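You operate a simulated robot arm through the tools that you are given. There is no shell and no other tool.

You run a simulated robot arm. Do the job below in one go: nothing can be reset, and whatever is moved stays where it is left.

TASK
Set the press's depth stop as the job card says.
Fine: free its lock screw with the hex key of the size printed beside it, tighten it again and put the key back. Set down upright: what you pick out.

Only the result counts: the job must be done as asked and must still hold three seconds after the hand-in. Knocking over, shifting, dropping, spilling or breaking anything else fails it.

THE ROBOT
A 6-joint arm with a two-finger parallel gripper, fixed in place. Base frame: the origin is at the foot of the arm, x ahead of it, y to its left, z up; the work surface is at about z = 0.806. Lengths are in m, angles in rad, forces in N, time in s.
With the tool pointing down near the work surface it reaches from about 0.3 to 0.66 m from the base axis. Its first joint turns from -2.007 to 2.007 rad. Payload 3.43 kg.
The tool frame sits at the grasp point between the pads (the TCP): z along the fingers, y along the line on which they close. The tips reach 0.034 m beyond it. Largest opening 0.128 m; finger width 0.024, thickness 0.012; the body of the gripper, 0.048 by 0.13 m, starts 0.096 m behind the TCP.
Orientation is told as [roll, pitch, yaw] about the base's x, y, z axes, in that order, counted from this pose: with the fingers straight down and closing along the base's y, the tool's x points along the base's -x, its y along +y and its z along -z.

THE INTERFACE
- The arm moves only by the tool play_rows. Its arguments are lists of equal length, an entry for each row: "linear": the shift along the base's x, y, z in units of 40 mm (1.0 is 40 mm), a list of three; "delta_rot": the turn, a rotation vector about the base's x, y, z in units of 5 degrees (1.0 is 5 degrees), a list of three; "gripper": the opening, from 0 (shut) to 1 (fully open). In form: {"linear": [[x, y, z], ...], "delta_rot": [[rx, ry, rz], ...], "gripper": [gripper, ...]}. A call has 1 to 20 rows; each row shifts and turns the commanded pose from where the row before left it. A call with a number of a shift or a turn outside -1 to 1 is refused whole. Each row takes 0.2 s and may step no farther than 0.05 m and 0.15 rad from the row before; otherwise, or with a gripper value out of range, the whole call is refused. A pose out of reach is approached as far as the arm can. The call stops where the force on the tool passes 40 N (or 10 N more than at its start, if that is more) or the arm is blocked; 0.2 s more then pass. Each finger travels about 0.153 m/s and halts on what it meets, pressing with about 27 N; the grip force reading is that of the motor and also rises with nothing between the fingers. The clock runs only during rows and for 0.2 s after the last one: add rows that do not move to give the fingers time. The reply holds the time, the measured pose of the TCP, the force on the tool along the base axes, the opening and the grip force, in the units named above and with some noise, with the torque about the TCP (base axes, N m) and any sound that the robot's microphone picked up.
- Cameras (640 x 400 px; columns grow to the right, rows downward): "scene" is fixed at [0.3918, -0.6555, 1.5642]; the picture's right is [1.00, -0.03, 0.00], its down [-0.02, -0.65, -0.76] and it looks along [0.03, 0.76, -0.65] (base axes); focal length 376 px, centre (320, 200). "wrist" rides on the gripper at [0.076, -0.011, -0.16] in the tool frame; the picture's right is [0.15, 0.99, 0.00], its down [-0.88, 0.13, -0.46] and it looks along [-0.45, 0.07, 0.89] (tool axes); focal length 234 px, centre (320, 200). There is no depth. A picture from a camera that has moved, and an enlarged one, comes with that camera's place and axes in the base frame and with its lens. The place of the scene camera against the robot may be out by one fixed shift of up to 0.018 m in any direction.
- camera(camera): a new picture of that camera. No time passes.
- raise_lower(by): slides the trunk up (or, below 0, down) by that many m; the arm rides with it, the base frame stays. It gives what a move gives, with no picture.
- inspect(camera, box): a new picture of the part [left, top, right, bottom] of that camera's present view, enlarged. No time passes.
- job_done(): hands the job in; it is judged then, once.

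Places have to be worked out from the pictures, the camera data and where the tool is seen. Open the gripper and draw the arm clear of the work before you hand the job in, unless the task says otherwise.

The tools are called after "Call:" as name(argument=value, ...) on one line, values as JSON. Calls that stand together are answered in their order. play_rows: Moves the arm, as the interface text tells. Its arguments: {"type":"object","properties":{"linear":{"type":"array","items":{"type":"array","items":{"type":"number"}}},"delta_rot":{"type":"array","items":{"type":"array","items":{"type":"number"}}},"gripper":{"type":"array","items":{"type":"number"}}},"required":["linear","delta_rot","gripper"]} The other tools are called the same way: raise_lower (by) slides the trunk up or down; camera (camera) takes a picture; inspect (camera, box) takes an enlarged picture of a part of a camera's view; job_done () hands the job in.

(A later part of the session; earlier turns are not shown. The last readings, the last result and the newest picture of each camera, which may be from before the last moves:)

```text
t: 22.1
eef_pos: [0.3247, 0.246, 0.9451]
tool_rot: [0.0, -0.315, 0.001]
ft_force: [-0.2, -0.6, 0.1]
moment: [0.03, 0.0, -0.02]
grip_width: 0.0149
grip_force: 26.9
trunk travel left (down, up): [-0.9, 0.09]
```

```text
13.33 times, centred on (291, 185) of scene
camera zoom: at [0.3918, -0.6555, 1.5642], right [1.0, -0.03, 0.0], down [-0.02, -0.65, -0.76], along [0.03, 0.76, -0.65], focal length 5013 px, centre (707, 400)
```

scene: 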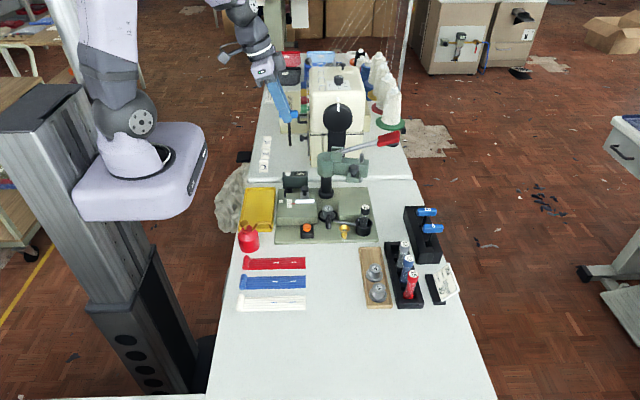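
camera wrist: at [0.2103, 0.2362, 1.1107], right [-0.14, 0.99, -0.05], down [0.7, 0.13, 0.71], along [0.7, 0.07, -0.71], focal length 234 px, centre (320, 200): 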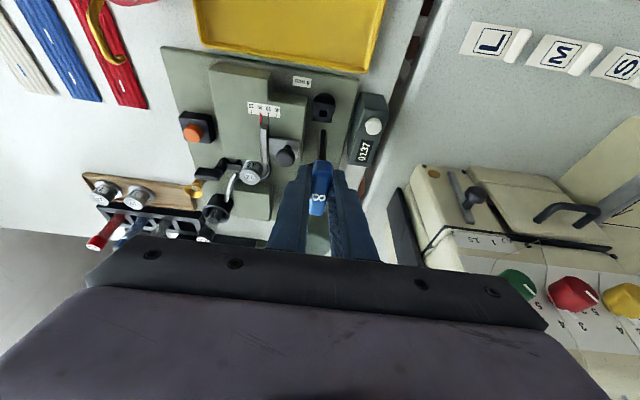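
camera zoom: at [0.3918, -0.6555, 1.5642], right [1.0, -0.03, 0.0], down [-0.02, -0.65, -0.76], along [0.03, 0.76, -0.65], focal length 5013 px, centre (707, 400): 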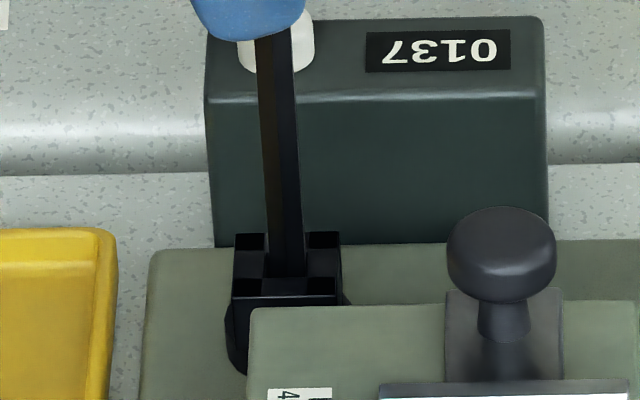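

The tip is entering the socket, centred in both views. I push on down in small steps until it bottoms out.

Call:
play_rows(linear=[[0, 0, -0.05], [0, 0, -0.05], [0, 0, -0.05], [0, 0, -0.05], [0, 0, 0]], delta_rot=[[0, 0, 0], [0, 0, 0], [0, 0, 0], [0, 0, 0], [0, 0, 0]], gripper=[0, 0, 0, 0, 0])

Call:
inspect(camera="wrist", box=[300, 90, 350, 140])

Call:
inspect(camera="scene", box=[275, 165, 307, 195])

```text
t: 23.3
eef_pos: [0.3253, 0.2448, 0.9361]
tool_rot: [0.001, -0.314, 0.001]
ft_force: [-0.4, -0.2, -0.3]
moment: [0.0, 0.13, -0.03]
grip_width: 0.0148
grip_force: 26.8
trunk travel left (down, up): [-0.9, 0.09]
```

```text
8.00 times, centred on (325, 115) of wrist
camera zoom: at [0.2043, 0.2345, 1.0651], right [-0.14, 0.99, -0.05], down [0.7, 0.13, 0.71], along [0.7, 0.07, -0.71], focal length 1873 px, centre (280, 880)
```

zoom: 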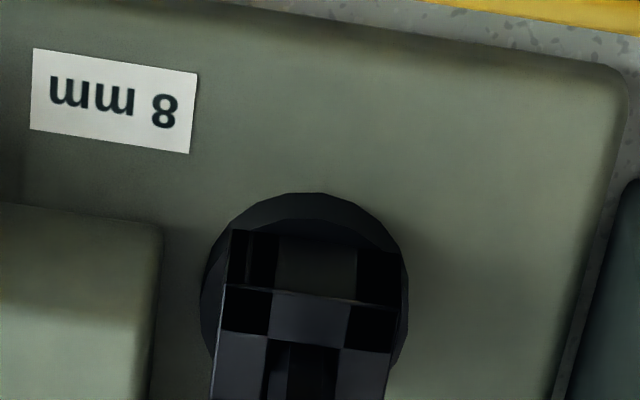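

```text
13.33 times, centred on (291, 180) of scene
camera zoom: at [0.3918, -0.6555, 1.5642], right [1.0, -0.03, 0.0], down [-0.02, -0.65, -0.76], along [0.03, 0.76, -0.65], focal length 5013 px, centre (707, 467)
```

zoom: 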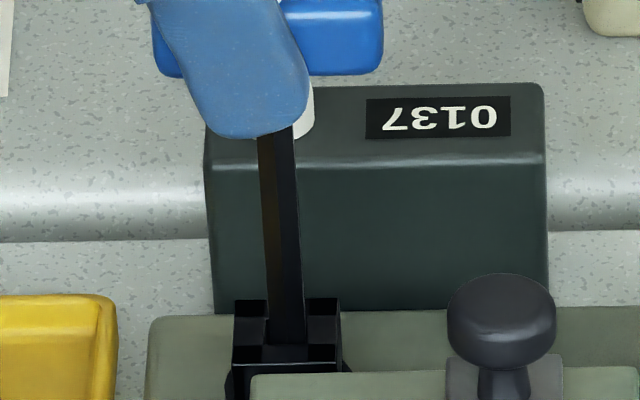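

The key is inserted about 13 mm, with a slight side contact (0.13 N m). I continue gently.

Call:
play_rows(linear=[[0, 0, -0.05], [0, 0, -0.05], [0, 0, -0.05], [0, 0, 0]], delta_rot=[[0, 0, 0], [0, 0, 0], [0, 0, 0], [0, 0, 0]], gripper=[0, 0, 0, 0])

Call:
inspect(camera="scene", box=[275, 165, 307, 195])

```text
t: 24.3
eef_pos: [0.324, 0.2456, 0.932]
tool_rot: [0.002, -0.318, 0.0]
ft_force: [-0.3, -1.8, 12.6]
moment: [-0.16, -0.03, -0.01]
grip_width: 0.0151
grip_force: 26.7
trunk travel left (down, up): [-0.9, 0.09]
```

```text
13.33 times, centred on (291, 180) of scene
camera zoom: at [0.3918, -0.6555, 1.5642], right [1.0, -0.03, 0.0], down [-0.02, -0.65, -0.76], along [0.03, 0.76, -0.65], focal length 5013 px, centre (707, 467)
```

zoom: 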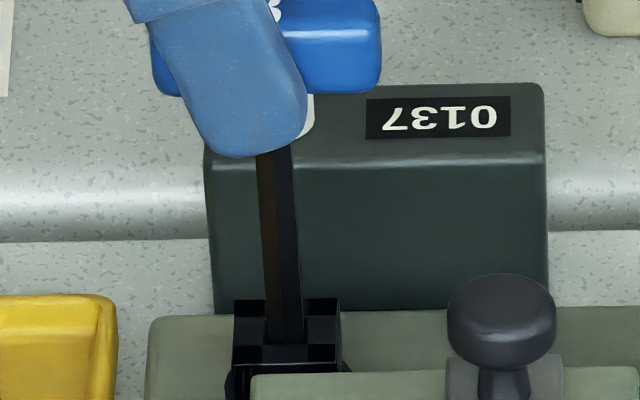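

The key has bottomed with about 12 N of push. I relax 1 mm and turn it counter-clockwise, moving the TCP so the key's axis (about 9 mm ahead of it) stays put. I watch torque and sound.

Call:
play_rows(linear=[[0, 0, 0.03], [0.001, -0.02, 0], [0.003, -0.019, 0], [0.004, -0.019, 0], [0.006, -0.019, 0], [0.008, -0.018, 0], [0.009, -0.017, 0], [0, 0, 0]], delta_rot=[[0, 0, 0], [0, 0, 1], [0, 0, 1], [0, 0, 1], [0, 0, 1], [0, 0, 1], [0, 0, 1], [0, 0, 0]], gripper=[0, 0, 0, 0, 0, 0, 0, 0])

Call:
inspect(camera="scene", box=[275, 165, 307, 195])

Call:
camera(camera="wrist")

```text
t: 26.1
eef_pos: [0.3233, 0.2407, 0.9321]
tool_rot: [0.001, -0.314, 0.523]
ft_force: [-0.3, -3.7, 3.4]
moment: [-0.32, 0.02, -0.05]
grip_width: 0.015
grip_force: 26.5
trunk travel left (down, up): [-0.9, 0.09]
```

```text
13.33 times, centred on (291, 180) of scene
camera zoom: at [0.3918, -0.6555, 1.5642], right [1.0, -0.03, 0.0], down [-0.02, -0.65, -0.76], along [0.03, 0.76, -0.65], focal length 5013 px, centre (707, 467)
```

zoom: 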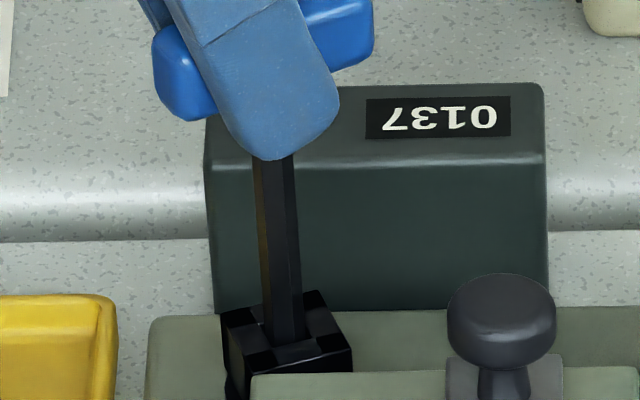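

```text
taken
camera wrist: at [0.2264, 0.1703, 1.06], right [-0.62, 0.79, -0.04], down [0.54, 0.46, 0.71], along [0.58, 0.41, -0.71], focal length 234 px, centre (320, 200)
```

wrist: 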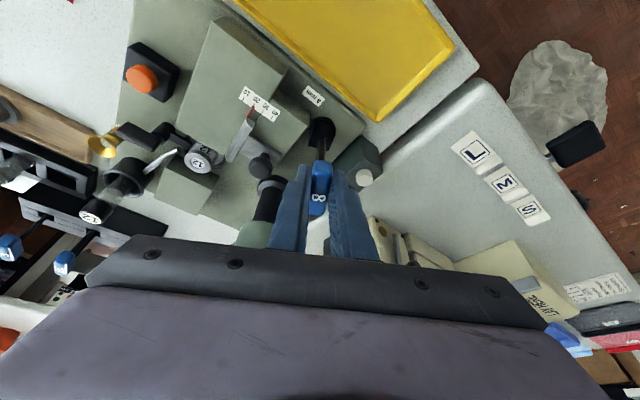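

The screw head turned with the key by about 30°, with almost no resistance. A slight side load of −3.7 N in y suggests shifting a little to −y. I continue counter-clockwise.

Call:
play_rows(linear=[[0, -0.03, 0], [0.012, -0.019, 0], [0.014, -0.018, 0], [0.015, -0.017, 0], [0.017, -0.015, 0], [0.018, -0.014, 0], [0.019, -0.012, 0], [0, 0, 0]], delta_rot=[[0, 0, 0], [0, 0, 1], [0, 0, 1], [0, 0, 1], [0, 0, 1], [0, 0, 1], [0, 0, 1], [0, 0, 0]], gripper=[0, 0, 0, 0, 0, 0, 0, 0])

Call:
inspect(camera="scene", box=[275, 165, 307, 195])

Call:
camera(camera="scene")

```text
t: 27.9
eef_pos: [0.3242, 0.2317, 0.9342]
tool_rot: [-0.041, -0.275, 0.795]
ft_force: [1.0, 10.4, 5.3]
moment: [1.14, -0.24, 0.05]
grip_width: 0.0158
grip_force: 27.3
out of reach, approached as far as the arm can: row 4, 5, 6, 7
trunk travel left (down, up): [-0.9, 0.09]
```

```text
13.33 times, centred on (291, 180) of scene
camera zoom: at [0.3918, -0.6555, 1.5642], right [1.0, -0.03, 0.0], down [-0.02, -0.65, -0.76], along [0.03, 0.76, -0.65], focal length 5013 px, centre (707, 467)
```

zoom: 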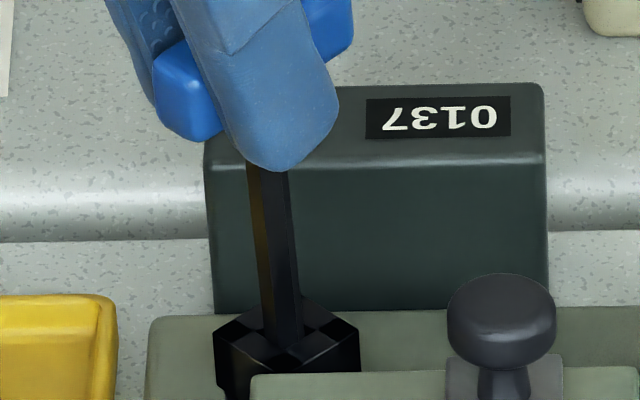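

```text
taken
```

scene: 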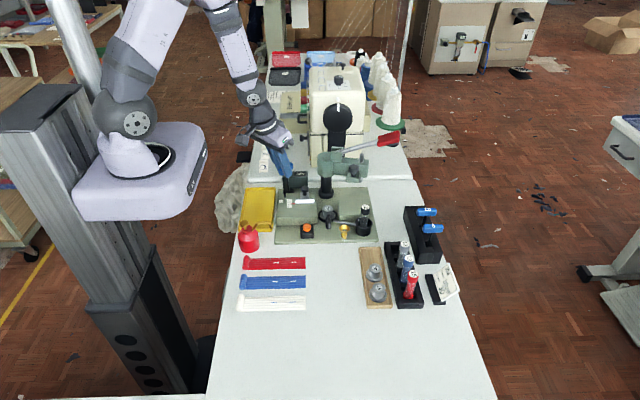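

At about 45° the tilted wrist got too close to the base and the pose deviated. The screw is following the key. I back off to relieve the side load, and will then re-grip the handle with a vertical tool so I have full turning range.

Call:
play_rows(linear=[[0, 0.06, 0], [0, 0.07, 0], [0, 0.07, 0], [0, 0, 0]], delta_rot=[[0.2, 0, -0.7], [0.2, 0, -0.7], [0.25, -0.1, -0.6], [0, 0, 0]], gripper=[0, 0, 0, 0])

Call:
inspect(camera="scene", box=[275, 165, 307, 195])

Call:
camera(camera="wrist")

```text
t: 28.9
eef_pos: [0.3224, 0.2457, 0.9352]
tool_rot: [0.009, -0.339, 0.645]
ft_force: [3.6, -4.0, 2.5]
moment: [-0.45, -0.35, -0.06]
grip_width: 0.0088
grip_force: 26.9
out of reach, approached as far as the arm can: row 3
trunk travel left (down, up): [-0.9, 0.09]
```

```text
13.33 times, centred on (291, 180) of scene
camera zoom: at [0.3918, -0.6555, 1.5642], right [1.0, -0.03, 0.0], down [-0.02, -0.65, -0.76], along [0.03, 0.76, -0.65], focal length 5013 px, centre (707, 467)
```

zoom: 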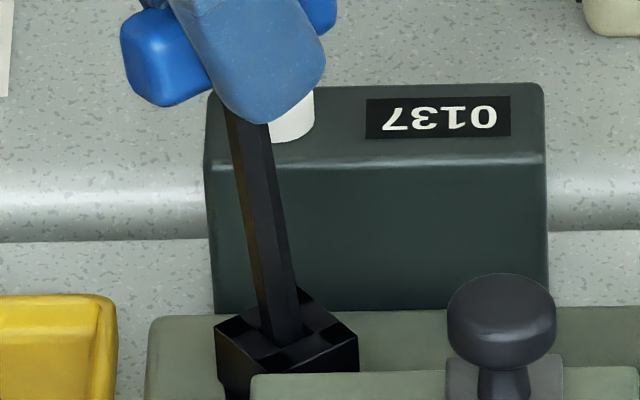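

```text
taken
camera wrist: at [0.2318, 0.1609, 1.0595], right [-0.71, 0.71, -0.04], down [0.47, 0.51, 0.72], along [0.53, 0.49, -0.69], focal length 234 px, centre (320, 200)
```

wrist: 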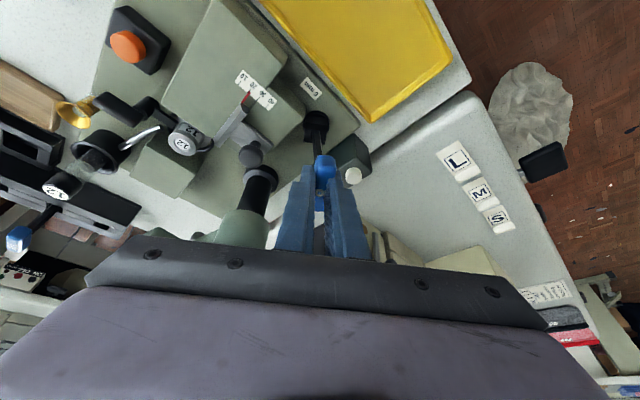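

The grip width reads 8.8 mm now, so the handle has shifted in the grip. I look closely before doing anything.

Call:
inspect(camera="wrist", box=[270, 100, 390, 270])

Call:
inspect(camera="scene", box=[260, 130, 320, 190])

```text
2.35 times, centred on (330, 185) of wrist
camera zoom: at [0.2318, 0.1609, 1.0595], right [-0.71, 0.71, -0.04], down [0.47, 0.51, 0.72], along [0.53, 0.49, -0.69], focal length 551 px, centre (296, 235)
```

zoom: 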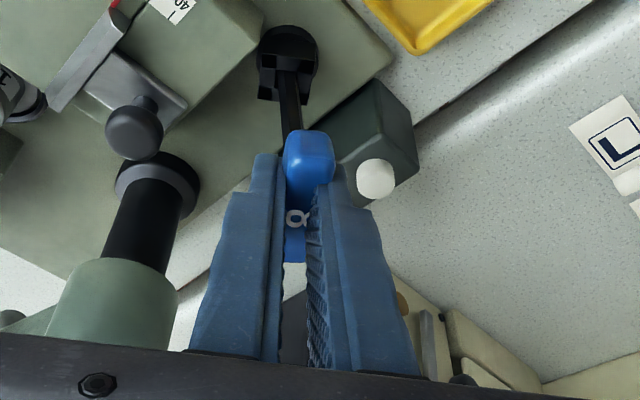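

```text
6.67 times, centred on (290, 160) of scene
camera zoom: at [0.3918, -0.6555, 1.5642], right [1.0, -0.03, 0.0], down [-0.02, -0.65, -0.76], along [0.03, 0.76, -0.65], focal length 2506 px, centre (520, 467)
```

zoom: 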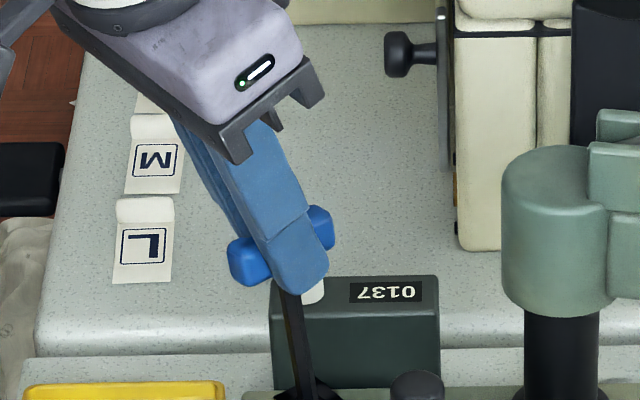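

The handle is still between the pads, just canted. I open gently and let the key rest upright in the socket.

Call:
play_rows(linear=[[0, 0, 0], [0, 0, 0], [0, 0, 0], [0, 0, 0]], delta_rot=[[0, 0, 0], [0, 0, 0], [0, 0, 0], [0, 0, 0]], gripper=[0.15, 0.25, 0.35, 0.42])

Call:
inspect(camera="wrist", box=[270, 100, 390, 270])

Call:
inspect(camera="scene", box=[260, 140, 320, 200])

```text
t: 29.9
eef_pos: [0.3205, 0.2447, 0.9335]
tool_rot: [0.008, -0.332, 0.647]
ft_force: [0.4, 0.0, -1.3]
moment: [-0.01, -0.03, 0.02]
grip_width: 0.0536
grip_force: 0.1
trunk travel left (down, up): [-0.9, 0.09]
```

```text
2.35 times, centred on (330, 185) of wrist
camera zoom: at [0.23, 0.1604, 1.0594], right [-0.71, 0.7, -0.04], down [0.47, 0.51, 0.72], along [0.53, 0.49, -0.69], focal length 551 px, centre (296, 235)
```

zoom: 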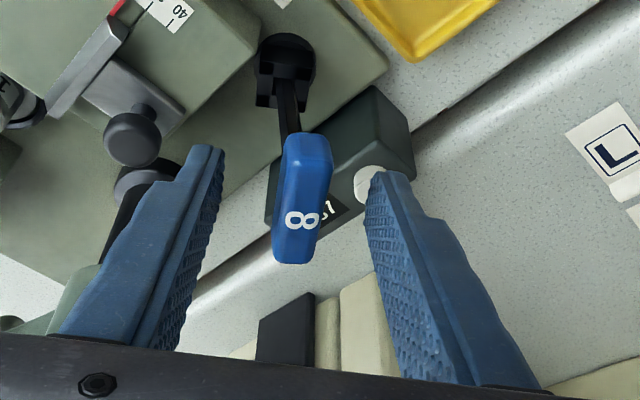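

```text
6.67 times, centred on (290, 170) of scene
camera zoom: at [0.3918, -0.6555, 1.5642], right [1.0, -0.03, 0.0], down [-0.02, -0.65, -0.76], along [0.03, 0.76, -0.65], focal length 2506 px, centre (520, 400)
```

zoom: 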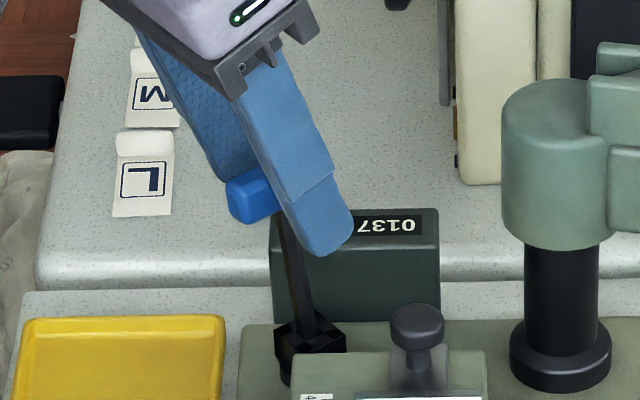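

The key stays in the socket, leaning slightly. I rise straight up clear of the handle, then bring the tool vertical at yaw ≈37°.

Call:
play_rows(linear=[[0.05, 0.05, 0.6], [0.05, 0.05, 0.6], [0.05, 0.05, 0.6], [0, 0, 0.6], [0, 0, 0], [0, 0, 0], [0, 0, 0], [0, 0, 0], [0, 0, 0]], delta_rot=[[0, 0, 0], [0, 0, 0], [0, 0, 0], [0, 0, 0], [-0.6, 0.8, 0], [-0.6, 0.8, 0], [-0.6, 0.8, 0], [-0.54, 0.64, 0], [0, 0, 0]], gripper=[0.42, 0.42, 0.42, 0.42, 0.42, 0.42, 0.42, 0.42, 0.42])

Call:
camera(camera="wrist")

Call:
inspect(camera="wrist", box=[240, 60, 400, 200])

Call:
inspect(camera="scene", box=[260, 140, 320, 200])

```text
t: 31.9
eef_pos: [0.3414, 0.2422, 1.0]
tool_rot: [-0.057, -0.027, 0.641]
ft_force: [0.5, 0.0, 0.0]
moment: [-0.01, -0.03, 0.02]
grip_width: 0.0538
grip_force: 0.2
out of reach, approached as far as the arm can: row 2, 3, 4
trunk travel left (down, up): [-0.9, 0.09]
```

```text
taken
camera wrist: at [0.2787, 0.1922, 1.1579], right [-0.71, 0.7, -0.06], down [0.6, 0.65, 0.47], along [0.37, 0.3, -0.88], focal length 234 px, centre (320, 200)
```

wrist: 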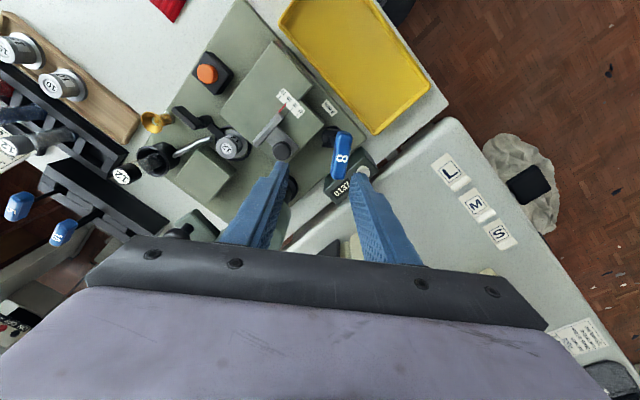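

```text
2.86 times, centred on (320, 130) of wrist
camera zoom: at [0.2787, 0.1922, 1.1579], right [-0.71, 0.7, -0.06], down [0.6, 0.65, 0.47], along [0.37, 0.3, -0.88], focal length 669 px, centre (320, 400)
```

zoom: 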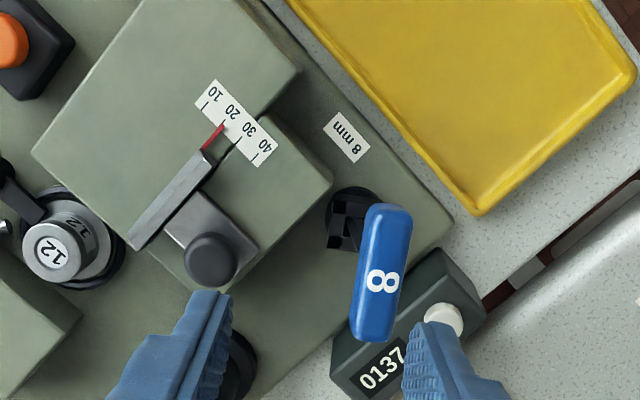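

```text
6.67 times, centred on (290, 170) of scene
camera zoom: at [0.3918, -0.6555, 1.5642], right [1.0, -0.03, 0.0], down [-0.02, -0.65, -0.76], along [0.03, 0.76, -0.65], focal length 2506 px, centre (520, 400)
```

zoom: 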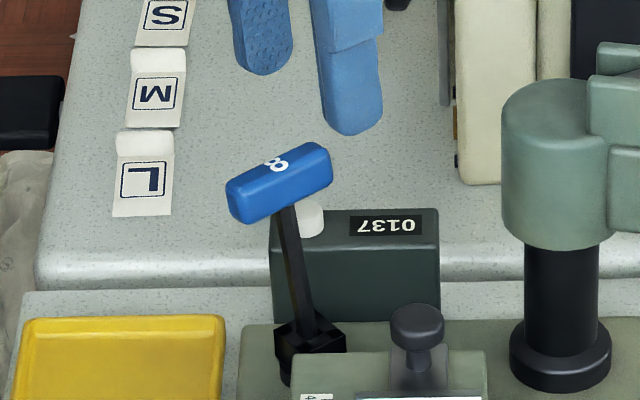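

The key leans about 6° in the socket. Its handle is at roughly (0.324, 0.249, 0.922) with bar yaw ≈ 40°. I correct the tool to vertical at yaw 0.70, centred over the socket, before descending.

Call:
play_rows(linear=[[-0.11, 0.05, 0], [-0.11, 0.05, 0], [0, 0, 0], [0, 0, 0]], delta_rot=[[0.17, 0.32, 0.35], [0.17, 0.32, 0.34], [0, 0, 0], [0, 0, 0]], gripper=[0.42, 0.42, 0.42, 0.42])

Call:
inspect(camera="wrist", box=[240, 80, 400, 220])

```text
t: 32.9
eef_pos: [0.3306, 0.2446, 1.0009]
tool_rot: [-0.001, 0.0, 0.703]
ft_force: [-0.5, 0.4, -0.4]
moment: [0.0, 0.0, 0.0]
grip_width: 0.054
grip_force: 0.1
trunk travel left (down, up): [-0.9, 0.09]
```

```text
2.86 times, centred on (320, 150) of wrist
camera zoom: at [0.2819, 0.1876, 1.1602], right [-0.75, 0.66, 0.0], down [0.59, 0.67, 0.46], along [0.3, 0.34, -0.89], focal length 669 px, centre (320, 343)
```

zoom: 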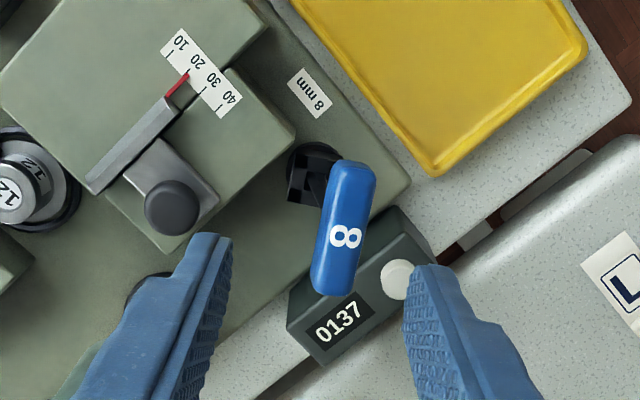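

The bar is parallel to the fingers and well inside the opening. I descend to the handle.

Call:
play_rows(linear=[[0.03, 0.02, -0.5], [0, 0, -0.5], [0, 0, -0.5], [0, 0, -0.27], [0, 0, 0]], delta_rot=[[0, 0, 0], [0, 0, 0], [0, 0, 0], [0, 0, 0], [0, 0, 0]], gripper=[0.42, 0.42, 0.42, 0.42, 0.42])

Call:
inspect(camera="wrist", box=[240, 80, 400, 240])

Call:
inspect(camera="scene", box=[260, 130, 330, 200])

```text
t: 34.1
eef_pos: [0.3323, 0.2475, 0.9309]
tool_rot: [0.001, -0.002, 0.704]
ft_force: [-0.2, 0.0, -0.1]
moment: [0.03, 0.03, 0.03]
grip_width: 0.0538
grip_force: 0.0
trunk travel left (down, up): [-0.9, 0.09]
```

```text
2.50 times, centred on (320, 160) of wrist
camera zoom: at [0.2834, 0.1904, 1.0905], right [-0.75, 0.66, 0.0], down [0.59, 0.67, 0.46], along [0.3, 0.34, -0.89], focal length 585 px, centre (320, 300)
```

zoom: 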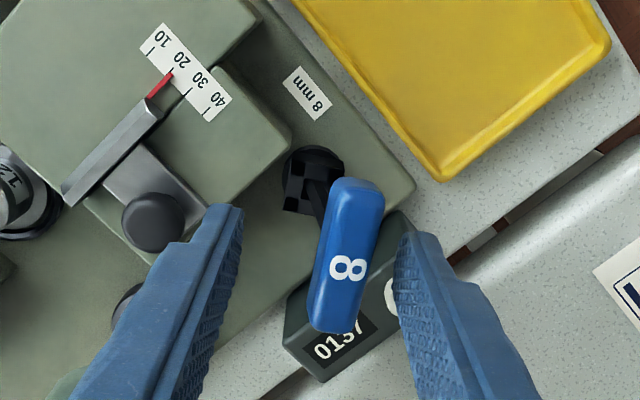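

```text
5.71 times, centred on (295, 165) of scene
camera zoom: at [0.3918, -0.6555, 1.5642], right [1.0, -0.03, 0.0], down [-0.02, -0.65, -0.76], along [0.03, 0.76, -0.65], focal length 2148 px, centre (463, 400)
```

zoom: 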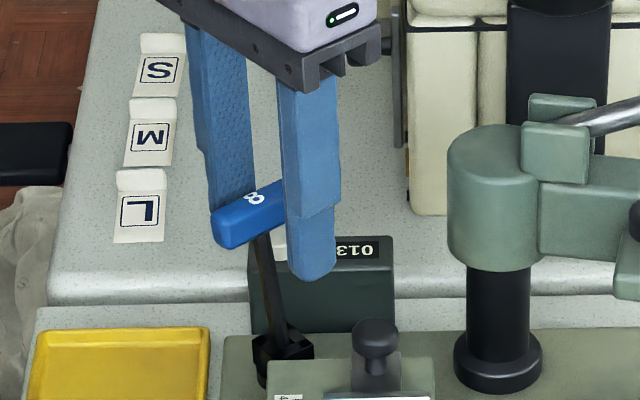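

The handle sits between the fingers. Closing should straighten it across the bar, so I nudge 1 mm toward the socket centre and close slowly.

Call:
play_rows(linear=[[0.02, -0.03, 0], [0, 0, 0], [0, 0, 0], [0, 0, 0], [0, 0, 0], [0, 0, 0]], delta_rot=[[0, 0, 0], [0, 0, 0], [0, 0, 0], [0, 0, 0], [0, 0, 0], [0, 0, 0]], gripper=[0.38, 0.3, 0.22, 0.15, 0.08, 0.05])

Call:
inspect(camera="wrist", box=[240, 80, 400, 240])

Call:
inspect(camera="scene", box=[260, 130, 330, 200])

```text
t: 35.5
eef_pos: [0.3337, 0.246, 0.9308]
tool_rot: [0.002, -0.001, 0.705]
ft_force: [1.8, -2.4, 0.0]
moment: [-0.21, -0.2, -0.01]
grip_width: 0.0151
grip_force: 26.7
trunk travel left (down, up): [-0.9, 0.09]
```

```text
2.50 times, centred on (320, 160) of wrist
camera zoom: at [0.284, 0.1884, 1.0902], right [-0.75, 0.66, 0.0], down [0.59, 0.67, 0.46], along [0.3, 0.34, -0.89], focal length 585 px, centre (320, 300)
```

zoom: 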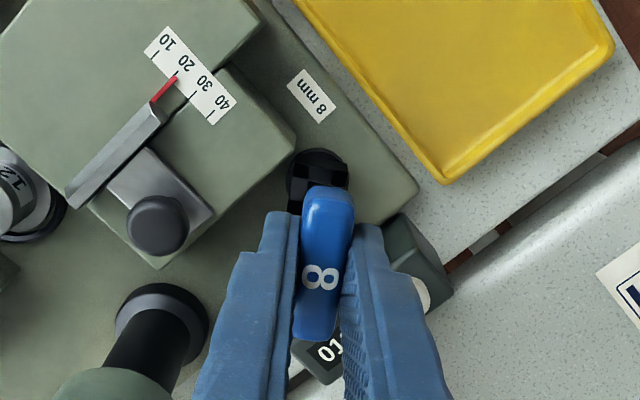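

```text
5.71 times, centred on (295, 165) of scene
camera zoom: at [0.3918, -0.6555, 1.5642], right [1.0, -0.03, 0.0], down [-0.02, -0.65, -0.76], along [0.03, 0.76, -0.65], focal length 2148 px, centre (463, 400)
```

zoom: 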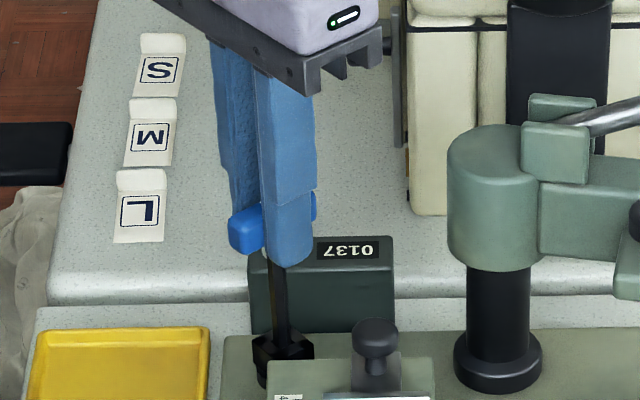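

The handle is now gripped squarely with the tool vertical and over the socket axis. I turn on counter-clockwise to about 90° in total.

Call:
play_rows(linear=[[0, 0, 0], [0, 0, 0], [0, 0, 0], [0, 0, 0], [0, 0, 0], [0, 0, 0]], delta_rot=[[0, 0, 1], [0, 0, 1], [0, 0, 1], [0, 0, 1], [0, 0, 1], [0, 0, 0]], gripper=[0, 0, 0, 0, 0, 0])

Call:
inspect(camera="scene", box=[265, 150, 315, 200])

```text
t: 36.9
eef_pos: [0.3335, 0.2454, 0.9304]
tool_rot: [0.0, -0.002, 1.143]
ft_force: [2.5, -4.3, 10.4]
moment: [-0.43, -0.08, 0.01]
grip_width: 0.0152
grip_force: 26.9
trunk travel left (down, up): [-0.9, 0.09]
```

```text
8.00 times, centred on (290, 175) of scene
camera zoom: at [0.3918, -0.6555, 1.5642], right [1.0, -0.03, 0.0], down [-0.02, -0.65, -0.76], along [0.03, 0.76, -0.65], focal length 3008 px, centre (560, 400)
```

zoom: 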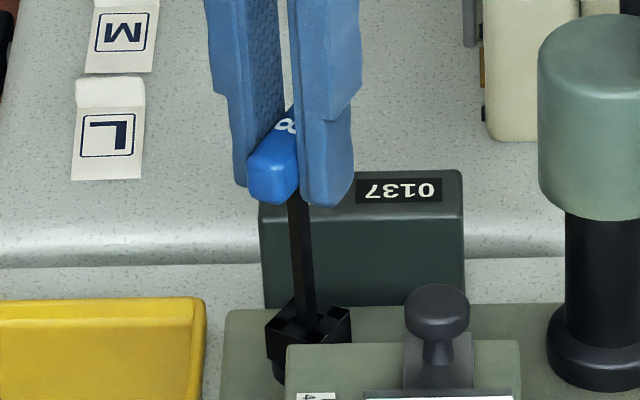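

The upward force has grown to 10 N, either the screw backing out or the key straightening. I ease up 1 mm and finish the turn to about 90°.

Call:
play_rows(linear=[[0, -0.02, 0.03], [0, 0, 0], [0, 0, 0], [0, 0, 0], [0, 0, 0], [0, 0, 0], [0, 0, 0]], delta_rot=[[0, 0, 0], [0, 0, 1], [0, 0, 1], [0, 0, 1], [0, 0, 1], [0, 0, 1], [0, 0, 0]], gripper=[0, 0, 0, 0, 0, 0, 0])

Call:
inspect(camera="scene", box=[265, 150, 315, 200])

Call:
inspect(camera="wrist", box=[200, 40, 400, 240])

```text
t: 38.5
eef_pos: [0.3353, 0.245, 0.9304]
tool_rot: [0.002, 0.0, 1.576]
ft_force: [1.1, -1.4, -2.5]
moment: [-0.18, -0.15, -0.04]
grip_width: 0.0149
grip_force: 26.6
trunk travel left (down, up): [-0.9, 0.09]
```

```text
8.00 times, centred on (290, 175) of scene
camera zoom: at [0.3918, -0.6555, 1.5642], right [1.0, -0.03, 0.0], down [-0.02, -0.65, -0.76], along [0.03, 0.76, -0.65], focal length 3008 px, centre (560, 400)
```

zoom: 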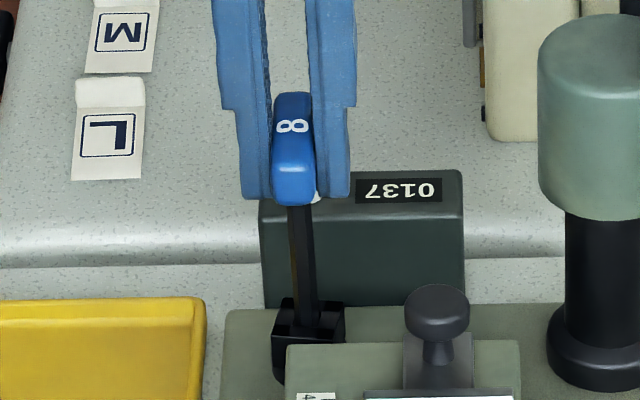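

```text
2.00 times, centred on (300, 140) of wrist
camera zoom: at [0.3471, 0.169, 1.0904], right [-0.99, -0.15, 0.0], down [-0.14, 0.88, 0.46], along [-0.07, 0.45, -0.89], focal length 468 px, centre (360, 320)
```

zoom: 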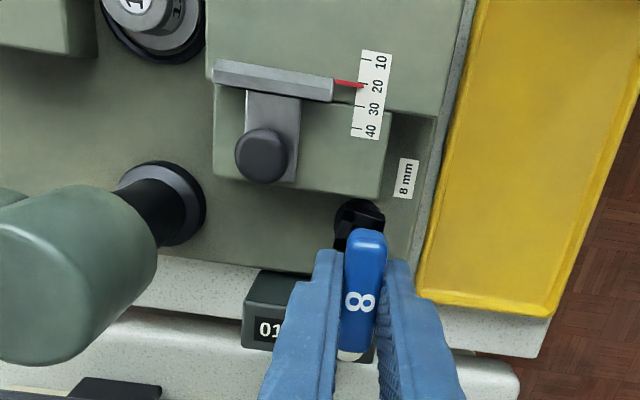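

The screw has turned 90° with almost no torque, so it should be free. I open the gripper, leave the key standing in the socket, and rise.

Call:
play_rows(linear=[[0, 0, 0], [0, 0, 0], [0, 0, 0], [0, 0, 0], [0, 0, 0.5], [0, 0, 0.6], [0, 0, 0.7], [0, 0, 0.7], [0, 0, 0]], delta_rot=[[0, 0, 0], [0, 0, 0], [0, 0, 0], [0, 0, 0], [0, 0, 0], [0, 0, 0], [0, 0, 0], [0, 0, 0], [0, 0, 0]], gripper=[0.15, 0.22, 0.3, 0.38, 0.38, 0.38, 0.38, 0.38, 0.38])

Call:
inspect(camera="wrist", box=[200, 40, 400, 240])

Call:
inspect(camera="scene", box=[265, 150, 315, 200])

```text
t: 40.5
eef_pos: [0.3389, 0.2466, 1.0317]
tool_rot: [-0.001, 0.0, 1.575]
ft_force: [-0.3, 0.6, 0.7]
moment: [0.02, 0.0, -0.01]
grip_width: 0.0485
grip_force: 0.0
trunk travel left (down, up): [-0.9, 0.09]
```

```text
2.00 times, centred on (300, 140) of wrist
camera zoom: at [0.3497, 0.1703, 1.1912], right [-0.99, -0.15, 0.0], down [-0.13, 0.88, 0.46], along [-0.07, 0.45, -0.89], focal length 468 px, centre (360, 320)
```

zoom: 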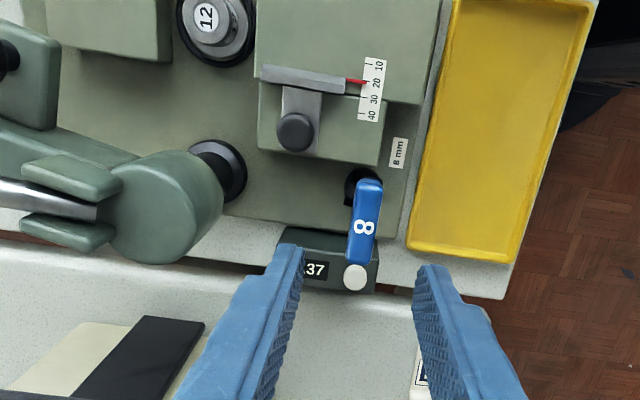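

```text
8.00 times, centred on (290, 175) of scene
camera zoom: at [0.3918, -0.6555, 1.5642], right [1.0, -0.03, 0.0], down [-0.02, -0.65, -0.76], along [0.03, 0.76, -0.65], focal length 3008 px, centre (560, 400)
```

zoom: 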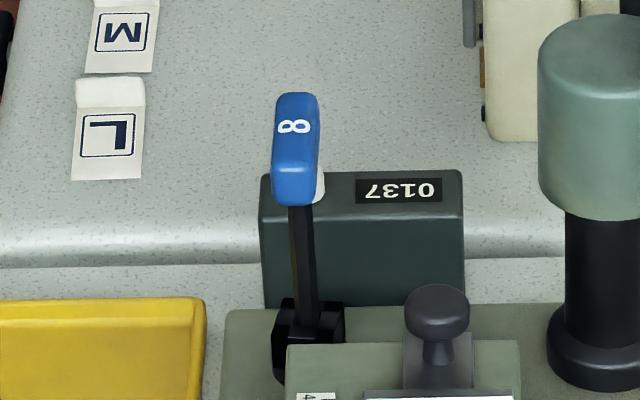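

The key stands on its own. I zoom on the scale for a baseline reading before moving the slider.

Call:
inspect(camera="wrist", box=[310, 60, 350, 110])

Call:
inspect(camera="scene", box=[284, 195, 304, 212])

```text
8.00 times, centred on (330, 85) of wrist
camera zoom: at [0.3497, 0.1703, 1.1912], right [-0.99, -0.15, 0.0], down [-0.13, 0.88, 0.46], along [-0.07, 0.45, -0.89], focal length 1873 px, centre (240, 1120)
```

zoom: 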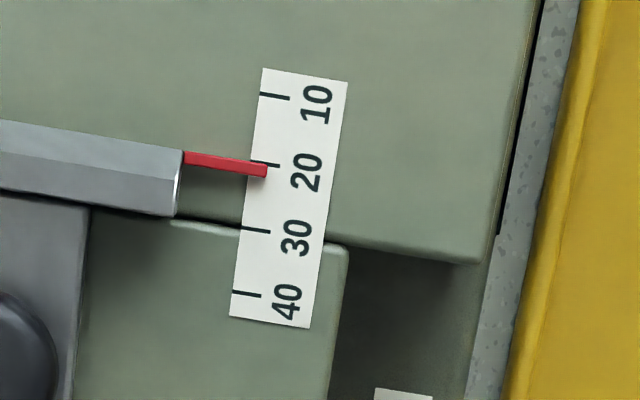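

```text
16.00 times, centred on (294, 204) of scene
camera zoom: at [0.3918, -0.6555, 1.5642], right [1.0, -0.03, 0.0], down [-0.02, -0.65, -0.76], along [0.03, 0.76, -0.65], focal length 6015 px, centre (736, 144)
```

zoom: 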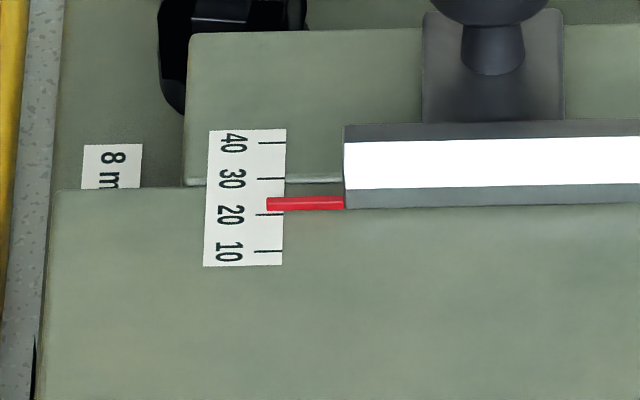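

Viewed from directly above the scale, the pointer reads about 21, so the slider must go about +9 mm in y. I turn the gripper back to yaw 0 and move above the slider knob at (0.3855, 0.204).

Call:
play_rows(linear=[[0.065, -0.06, 0], [0.065, -0.06, 0], [0.065, -0.06, 0], [0.065, -0.06, 0], [0.065, -0.06, 0], [0.065, -0.06, 0], [0.065, -0.06, 0], [0.065, -0.06, 0], [0.065, -0.06, 0], [0.065, -0.06, 0], [0.065, -0.06, 0], [0.065, -0.06, 0], [0.065, -0.06, 0], [0.065, -0.06, 0], [0.065, -0.06, 0], [0.065, -0.06, 0], [0.065, -0.06, 0], [0.065, -0.06, 0], [0, 0, 0], [0, 0, 0]], delta_rot=[[0, 0, -1], [0, 0, -1], [0, 0, -1], [0, 0, -1], [0, 0, -1], [0, 0, -1], [0, 0, -1], [0, 0, -1], [0, 0, -1], [0, 0, -1], [0, 0, -1], [0, 0, -1], [0, 0, -1], [0, 0, -1], [0, 0, -1], [0, 0, -1], [0, 0, -1], [0, 0, -1], [0, 0, 0], [0, 0, 0]], gripper=[0.38, 0.38, 0.38, 0.38, 0.38, 0.38, 0.38, 0.38, 0.38, 0.38, 0.38, 0.38, 0.38, 0.38, 0.38, 0.38, 0.38, 0.38, 0.38, 0.38])

Call:
camera(camera="wrist")

Call:
inspect(camera="wrist", box=[240, 80, 400, 240])

Call:
inspect(camera="scene", box=[260, 110, 350, 210])

```text
t: 44.7
eef_pos: [0.3795, 0.2015, 1.0309]
tool_rot: [0.0, 0.001, 0.004]
ft_force: [-0.4, -0.4, -0.3]
moment: [-0.02, -0.01, -0.01]
grip_width: 0.0485
grip_force: 0.1
trunk travel left (down, up): [-0.9, 0.09]
```

```text
taken
camera wrist: at [0.3051, 0.1904, 1.1901], right [-0.15, 0.99, 0.0], down [0.88, 0.13, 0.46], along [0.45, 0.07, -0.89], focal length 234 px, centre (320, 200)
```

wrist: 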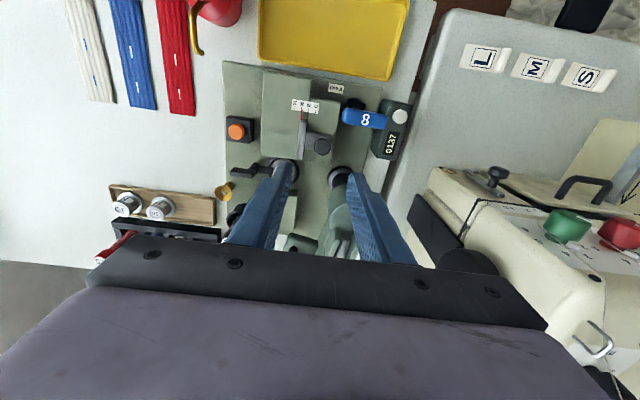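

```text
2.50 times, centred on (320, 160) of wrist
camera zoom: at [0.3051, 0.1904, 1.1901], right [-0.15, 0.99, 0.0], down [0.88, 0.13, 0.46], along [0.45, 0.07, -0.89], focal length 585 px, centre (320, 300)
```

zoom: 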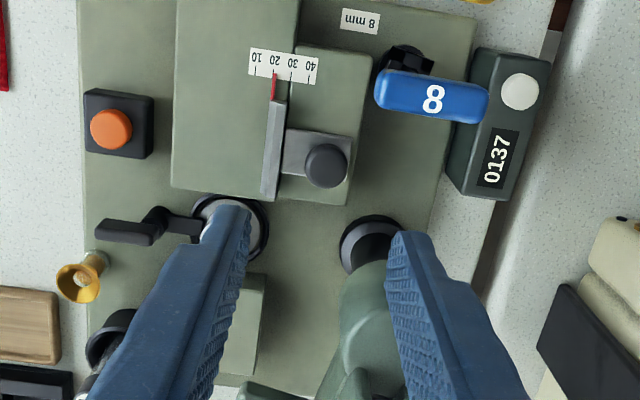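

```text
4.00 times, centred on (305, 160) of scene
camera zoom: at [0.3918, -0.6555, 1.5642], right [1.0, -0.03, 0.0], down [-0.02, -0.65, -0.76], along [0.03, 0.76, -0.65], focal length 1504 px, centre (380, 360)
```

zoom: 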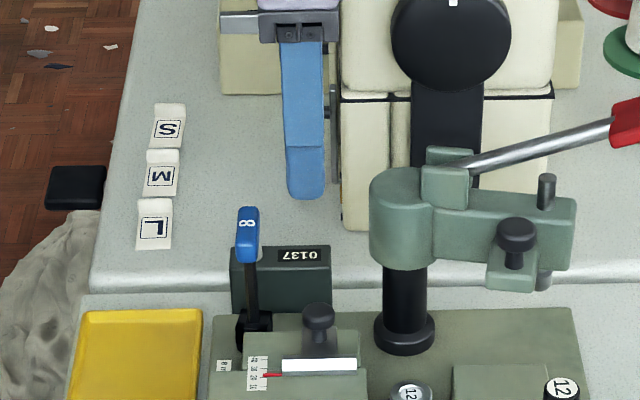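

The knob is at about (0.384, 0.2045). I shift slightly and descend so the fingertips straddle it.

Call:
play_rows(linear=[[0.1, 0.06, -0.6], [0, 0, -0.7], [0, 0, -0.7], [0, 0, -0.7], [0, 0, -0.2], [0, 0, 0]], delta_rot=[[0, 0, 0], [0, 0, 0], [0, 0, 0], [0, 0, 0], [0, 0, 0], [0, 0, 0]], gripper=[0.38, 0.38, 0.38, 0.38, 0.38, 0.38])

Call:
inspect(camera="wrist", box=[240, 80, 400, 240])

Call:
inspect(camera="scene", box=[270, 130, 340, 210])

```text
t: 46.1
eef_pos: [0.385, 0.2041, 0.9148]
tool_rot: [0.0, 0.0, 0.006]
ft_force: [0.1, -0.4, -0.5]
moment: [0.0, 0.01, 0.01]
grip_width: 0.0486
grip_force: 0.1
trunk travel left (down, up): [-0.9, 0.09]
```

```text
2.50 times, centred on (320, 160) of wrist
camera zoom: at [0.3103, 0.1931, 1.0737], right [-0.15, 0.99, 0.0], down [0.88, 0.13, 0.46], along [0.45, 0.07, -0.89], focal length 585 px, centre (320, 300)
```

zoom: 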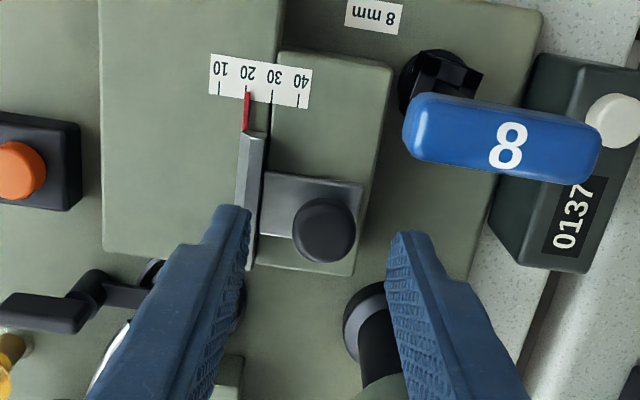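

```text
5.00 times, centred on (305, 170) of scene
camera zoom: at [0.3918, -0.6555, 1.5642], right [1.0, -0.03, 0.0], down [-0.02, -0.65, -0.76], along [0.03, 0.76, -0.65], focal length 1880 px, centre (395, 350)
```

zoom: 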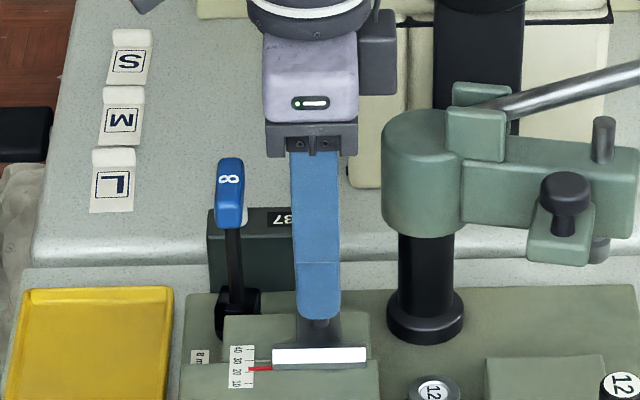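

The tips straddle the knob. The slider's bar top is at about z 0.857 below the −y finger, so I stop with the tips at about 0.864, then close on the knob head.

Call:
play_rows(linear=[[0, 0.02, -0.2], [0, 0, -0.22], [0, 0, 0], [0, 0, 0], [0, 0, 0], [0, 0, 0], [0, 0, 0]], delta_rot=[[0, 0, 0], [0, 0, 0], [0, 0, 0], [0, 0, 0], [0, 0, 0], [0, 0, 0], [0, 0, 0]], gripper=[0.38, 0.38, 0.34, 0.28, 0.22, 0.16, 0.12])

Call:
inspect(camera="wrist", box=[240, 80, 400, 240])

Call:
inspect(camera="scene", box=[270, 150, 330, 210])

```text
t: 47.7
eef_pos: [0.3845, 0.2064, 0.9]
tool_rot: [0.0, 0.0, 0.005]
ft_force: [0.2, 1.1, -1.6]
moment: [0.03, -0.11, 0.0]
grip_width: 0.0233
grip_force: 44.7
trunk travel left (down, up): [-0.9, 0.09]
```

```text
2.50 times, centred on (320, 160) of wrist
camera zoom: at [0.3103, 0.1942, 1.0583], right [-0.15, 0.99, 0.0], down [0.88, 0.13, 0.46], along [0.45, 0.07, -0.89], focal length 585 px, centre (320, 300)
```

zoom: 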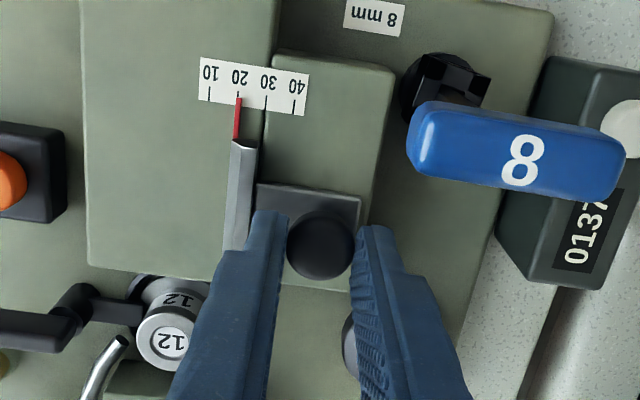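

```text
6.67 times, centred on (300, 180) of scene
camera zoom: at [0.3918, -0.6555, 1.5642], right [1.0, -0.03, 0.0], down [-0.02, -0.65, -0.76], along [0.03, 0.76, -0.65], focal length 2506 px, centre (453, 333)
```

zoom: 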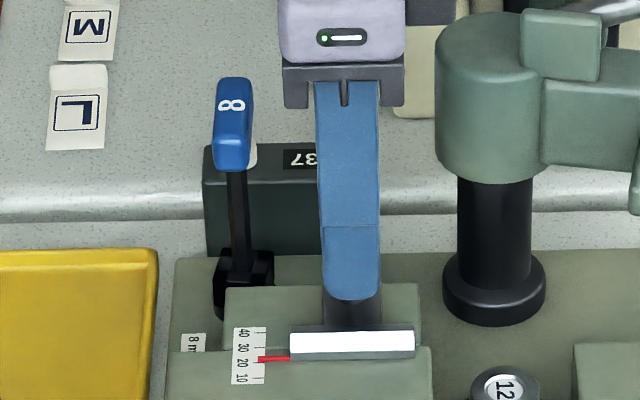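

The knob is gripped (23 mm). I move +4 mm in y first to test whether the slider is free.

Call:
play_rows(linear=[[0, 0.05, 0], [0, 0.05, 0], [0, 0, 0]], delta_rot=[[0, 0, 0], [0, 0, 0], [0, 0, 0]], gripper=[0.12, 0.12, 0.12])

Call:
inspect(camera="wrist", box=[280, 90, 330, 140])

Call:
inspect(camera="scene", box=[284, 195, 304, 212])

```text
t: 48.5
eef_pos: [0.3859, 0.2098, 0.8995]
tool_rot: [-0.001, 0.0, 0.005]
ft_force: [-1.4, 0.8, -4.8]
moment: [0.03, -0.12, 0.01]
grip_width: 0.0235
grip_force: 45.2
trunk travel left (down, up): [-0.9, 0.09]
```

```text
8.00 times, centred on (305, 115) of wrist
camera zoom: at [0.3104, 0.1977, 1.0584], right [-0.15, 0.99, 0.0], down [0.88, 0.13, 0.46], along [0.45, 0.07, -0.89], focal length 1873 px, centre (440, 880)
```

zoom: 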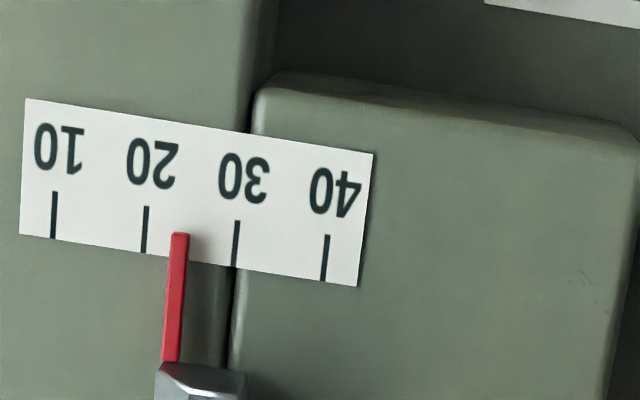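

```text
16.00 times, centred on (294, 204) of scene
camera zoom: at [0.3918, -0.6555, 1.5642], right [1.0, -0.03, 0.0], down [-0.02, -0.65, -0.76], along [0.03, 0.76, -0.65], focal length 6015 px, centre (736, 144)
```

zoom: 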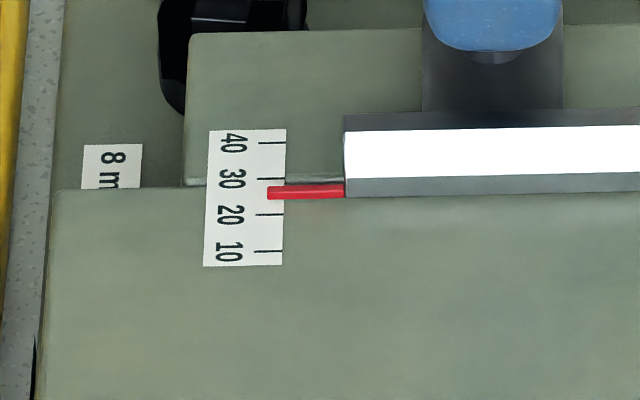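

The slider is free and now reads about 24. I move another 5.5 mm and re-read.

Call:
play_rows(linear=[[0, 0.05, 0], [0, 0.05, 0], [0, 0.04, 0], [0, 0, 0], [0, 0, 0]], delta_rot=[[0, 0, 0], [0, 0, 0], [0, 0, 0], [0, 0, 0], [0, 0, 0]], gripper=[0.12, 0.12, 0.12, 0.12, 0.12])

Call:
inspect(camera="wrist", box=[280, 90, 330, 140])

Call:
inspect(camera="scene", box=[284, 195, 304, 212])

```text
t: 49.7
eef_pos: [0.3855, 0.2146, 0.8985]
tool_rot: [0.002, -0.004, 0.005]
ft_force: [1.8, 0.8, 10.5]
moment: [-0.01, 0.96, 0.0]
grip_width: 0.0234
grip_force: 44.7
trunk travel left (down, up): [-0.9, 0.09]
```

```text
8.00 times, centred on (305, 115) of wrist
camera zoom: at [0.3098, 0.2036, 1.0581], right [-0.15, 0.99, 0.0], down [0.88, 0.13, 0.46], along [0.45, 0.07, -0.89], focal length 1873 px, centre (440, 880)
```

zoom: 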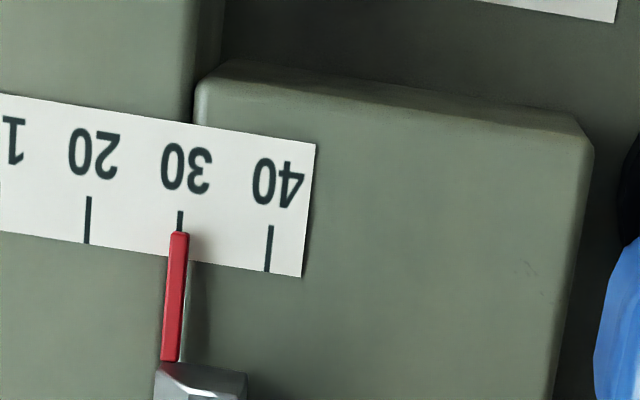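

```text
16.00 times, centred on (294, 204) of scene
camera zoom: at [0.3918, -0.6555, 1.5642], right [1.0, -0.03, 0.0], down [-0.02, -0.65, -0.76], along [0.03, 0.76, -0.65], focal length 6015 px, centre (736, 144)
```

zoom: 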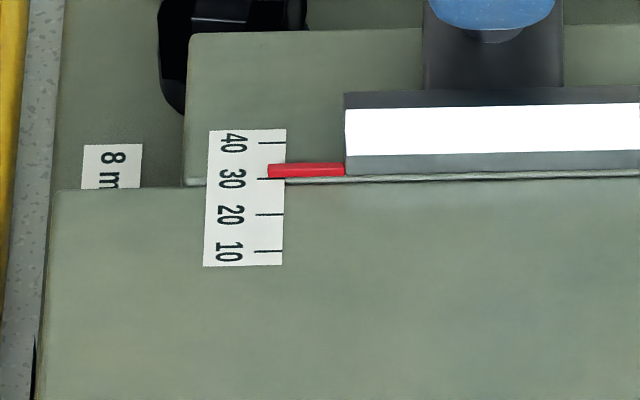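

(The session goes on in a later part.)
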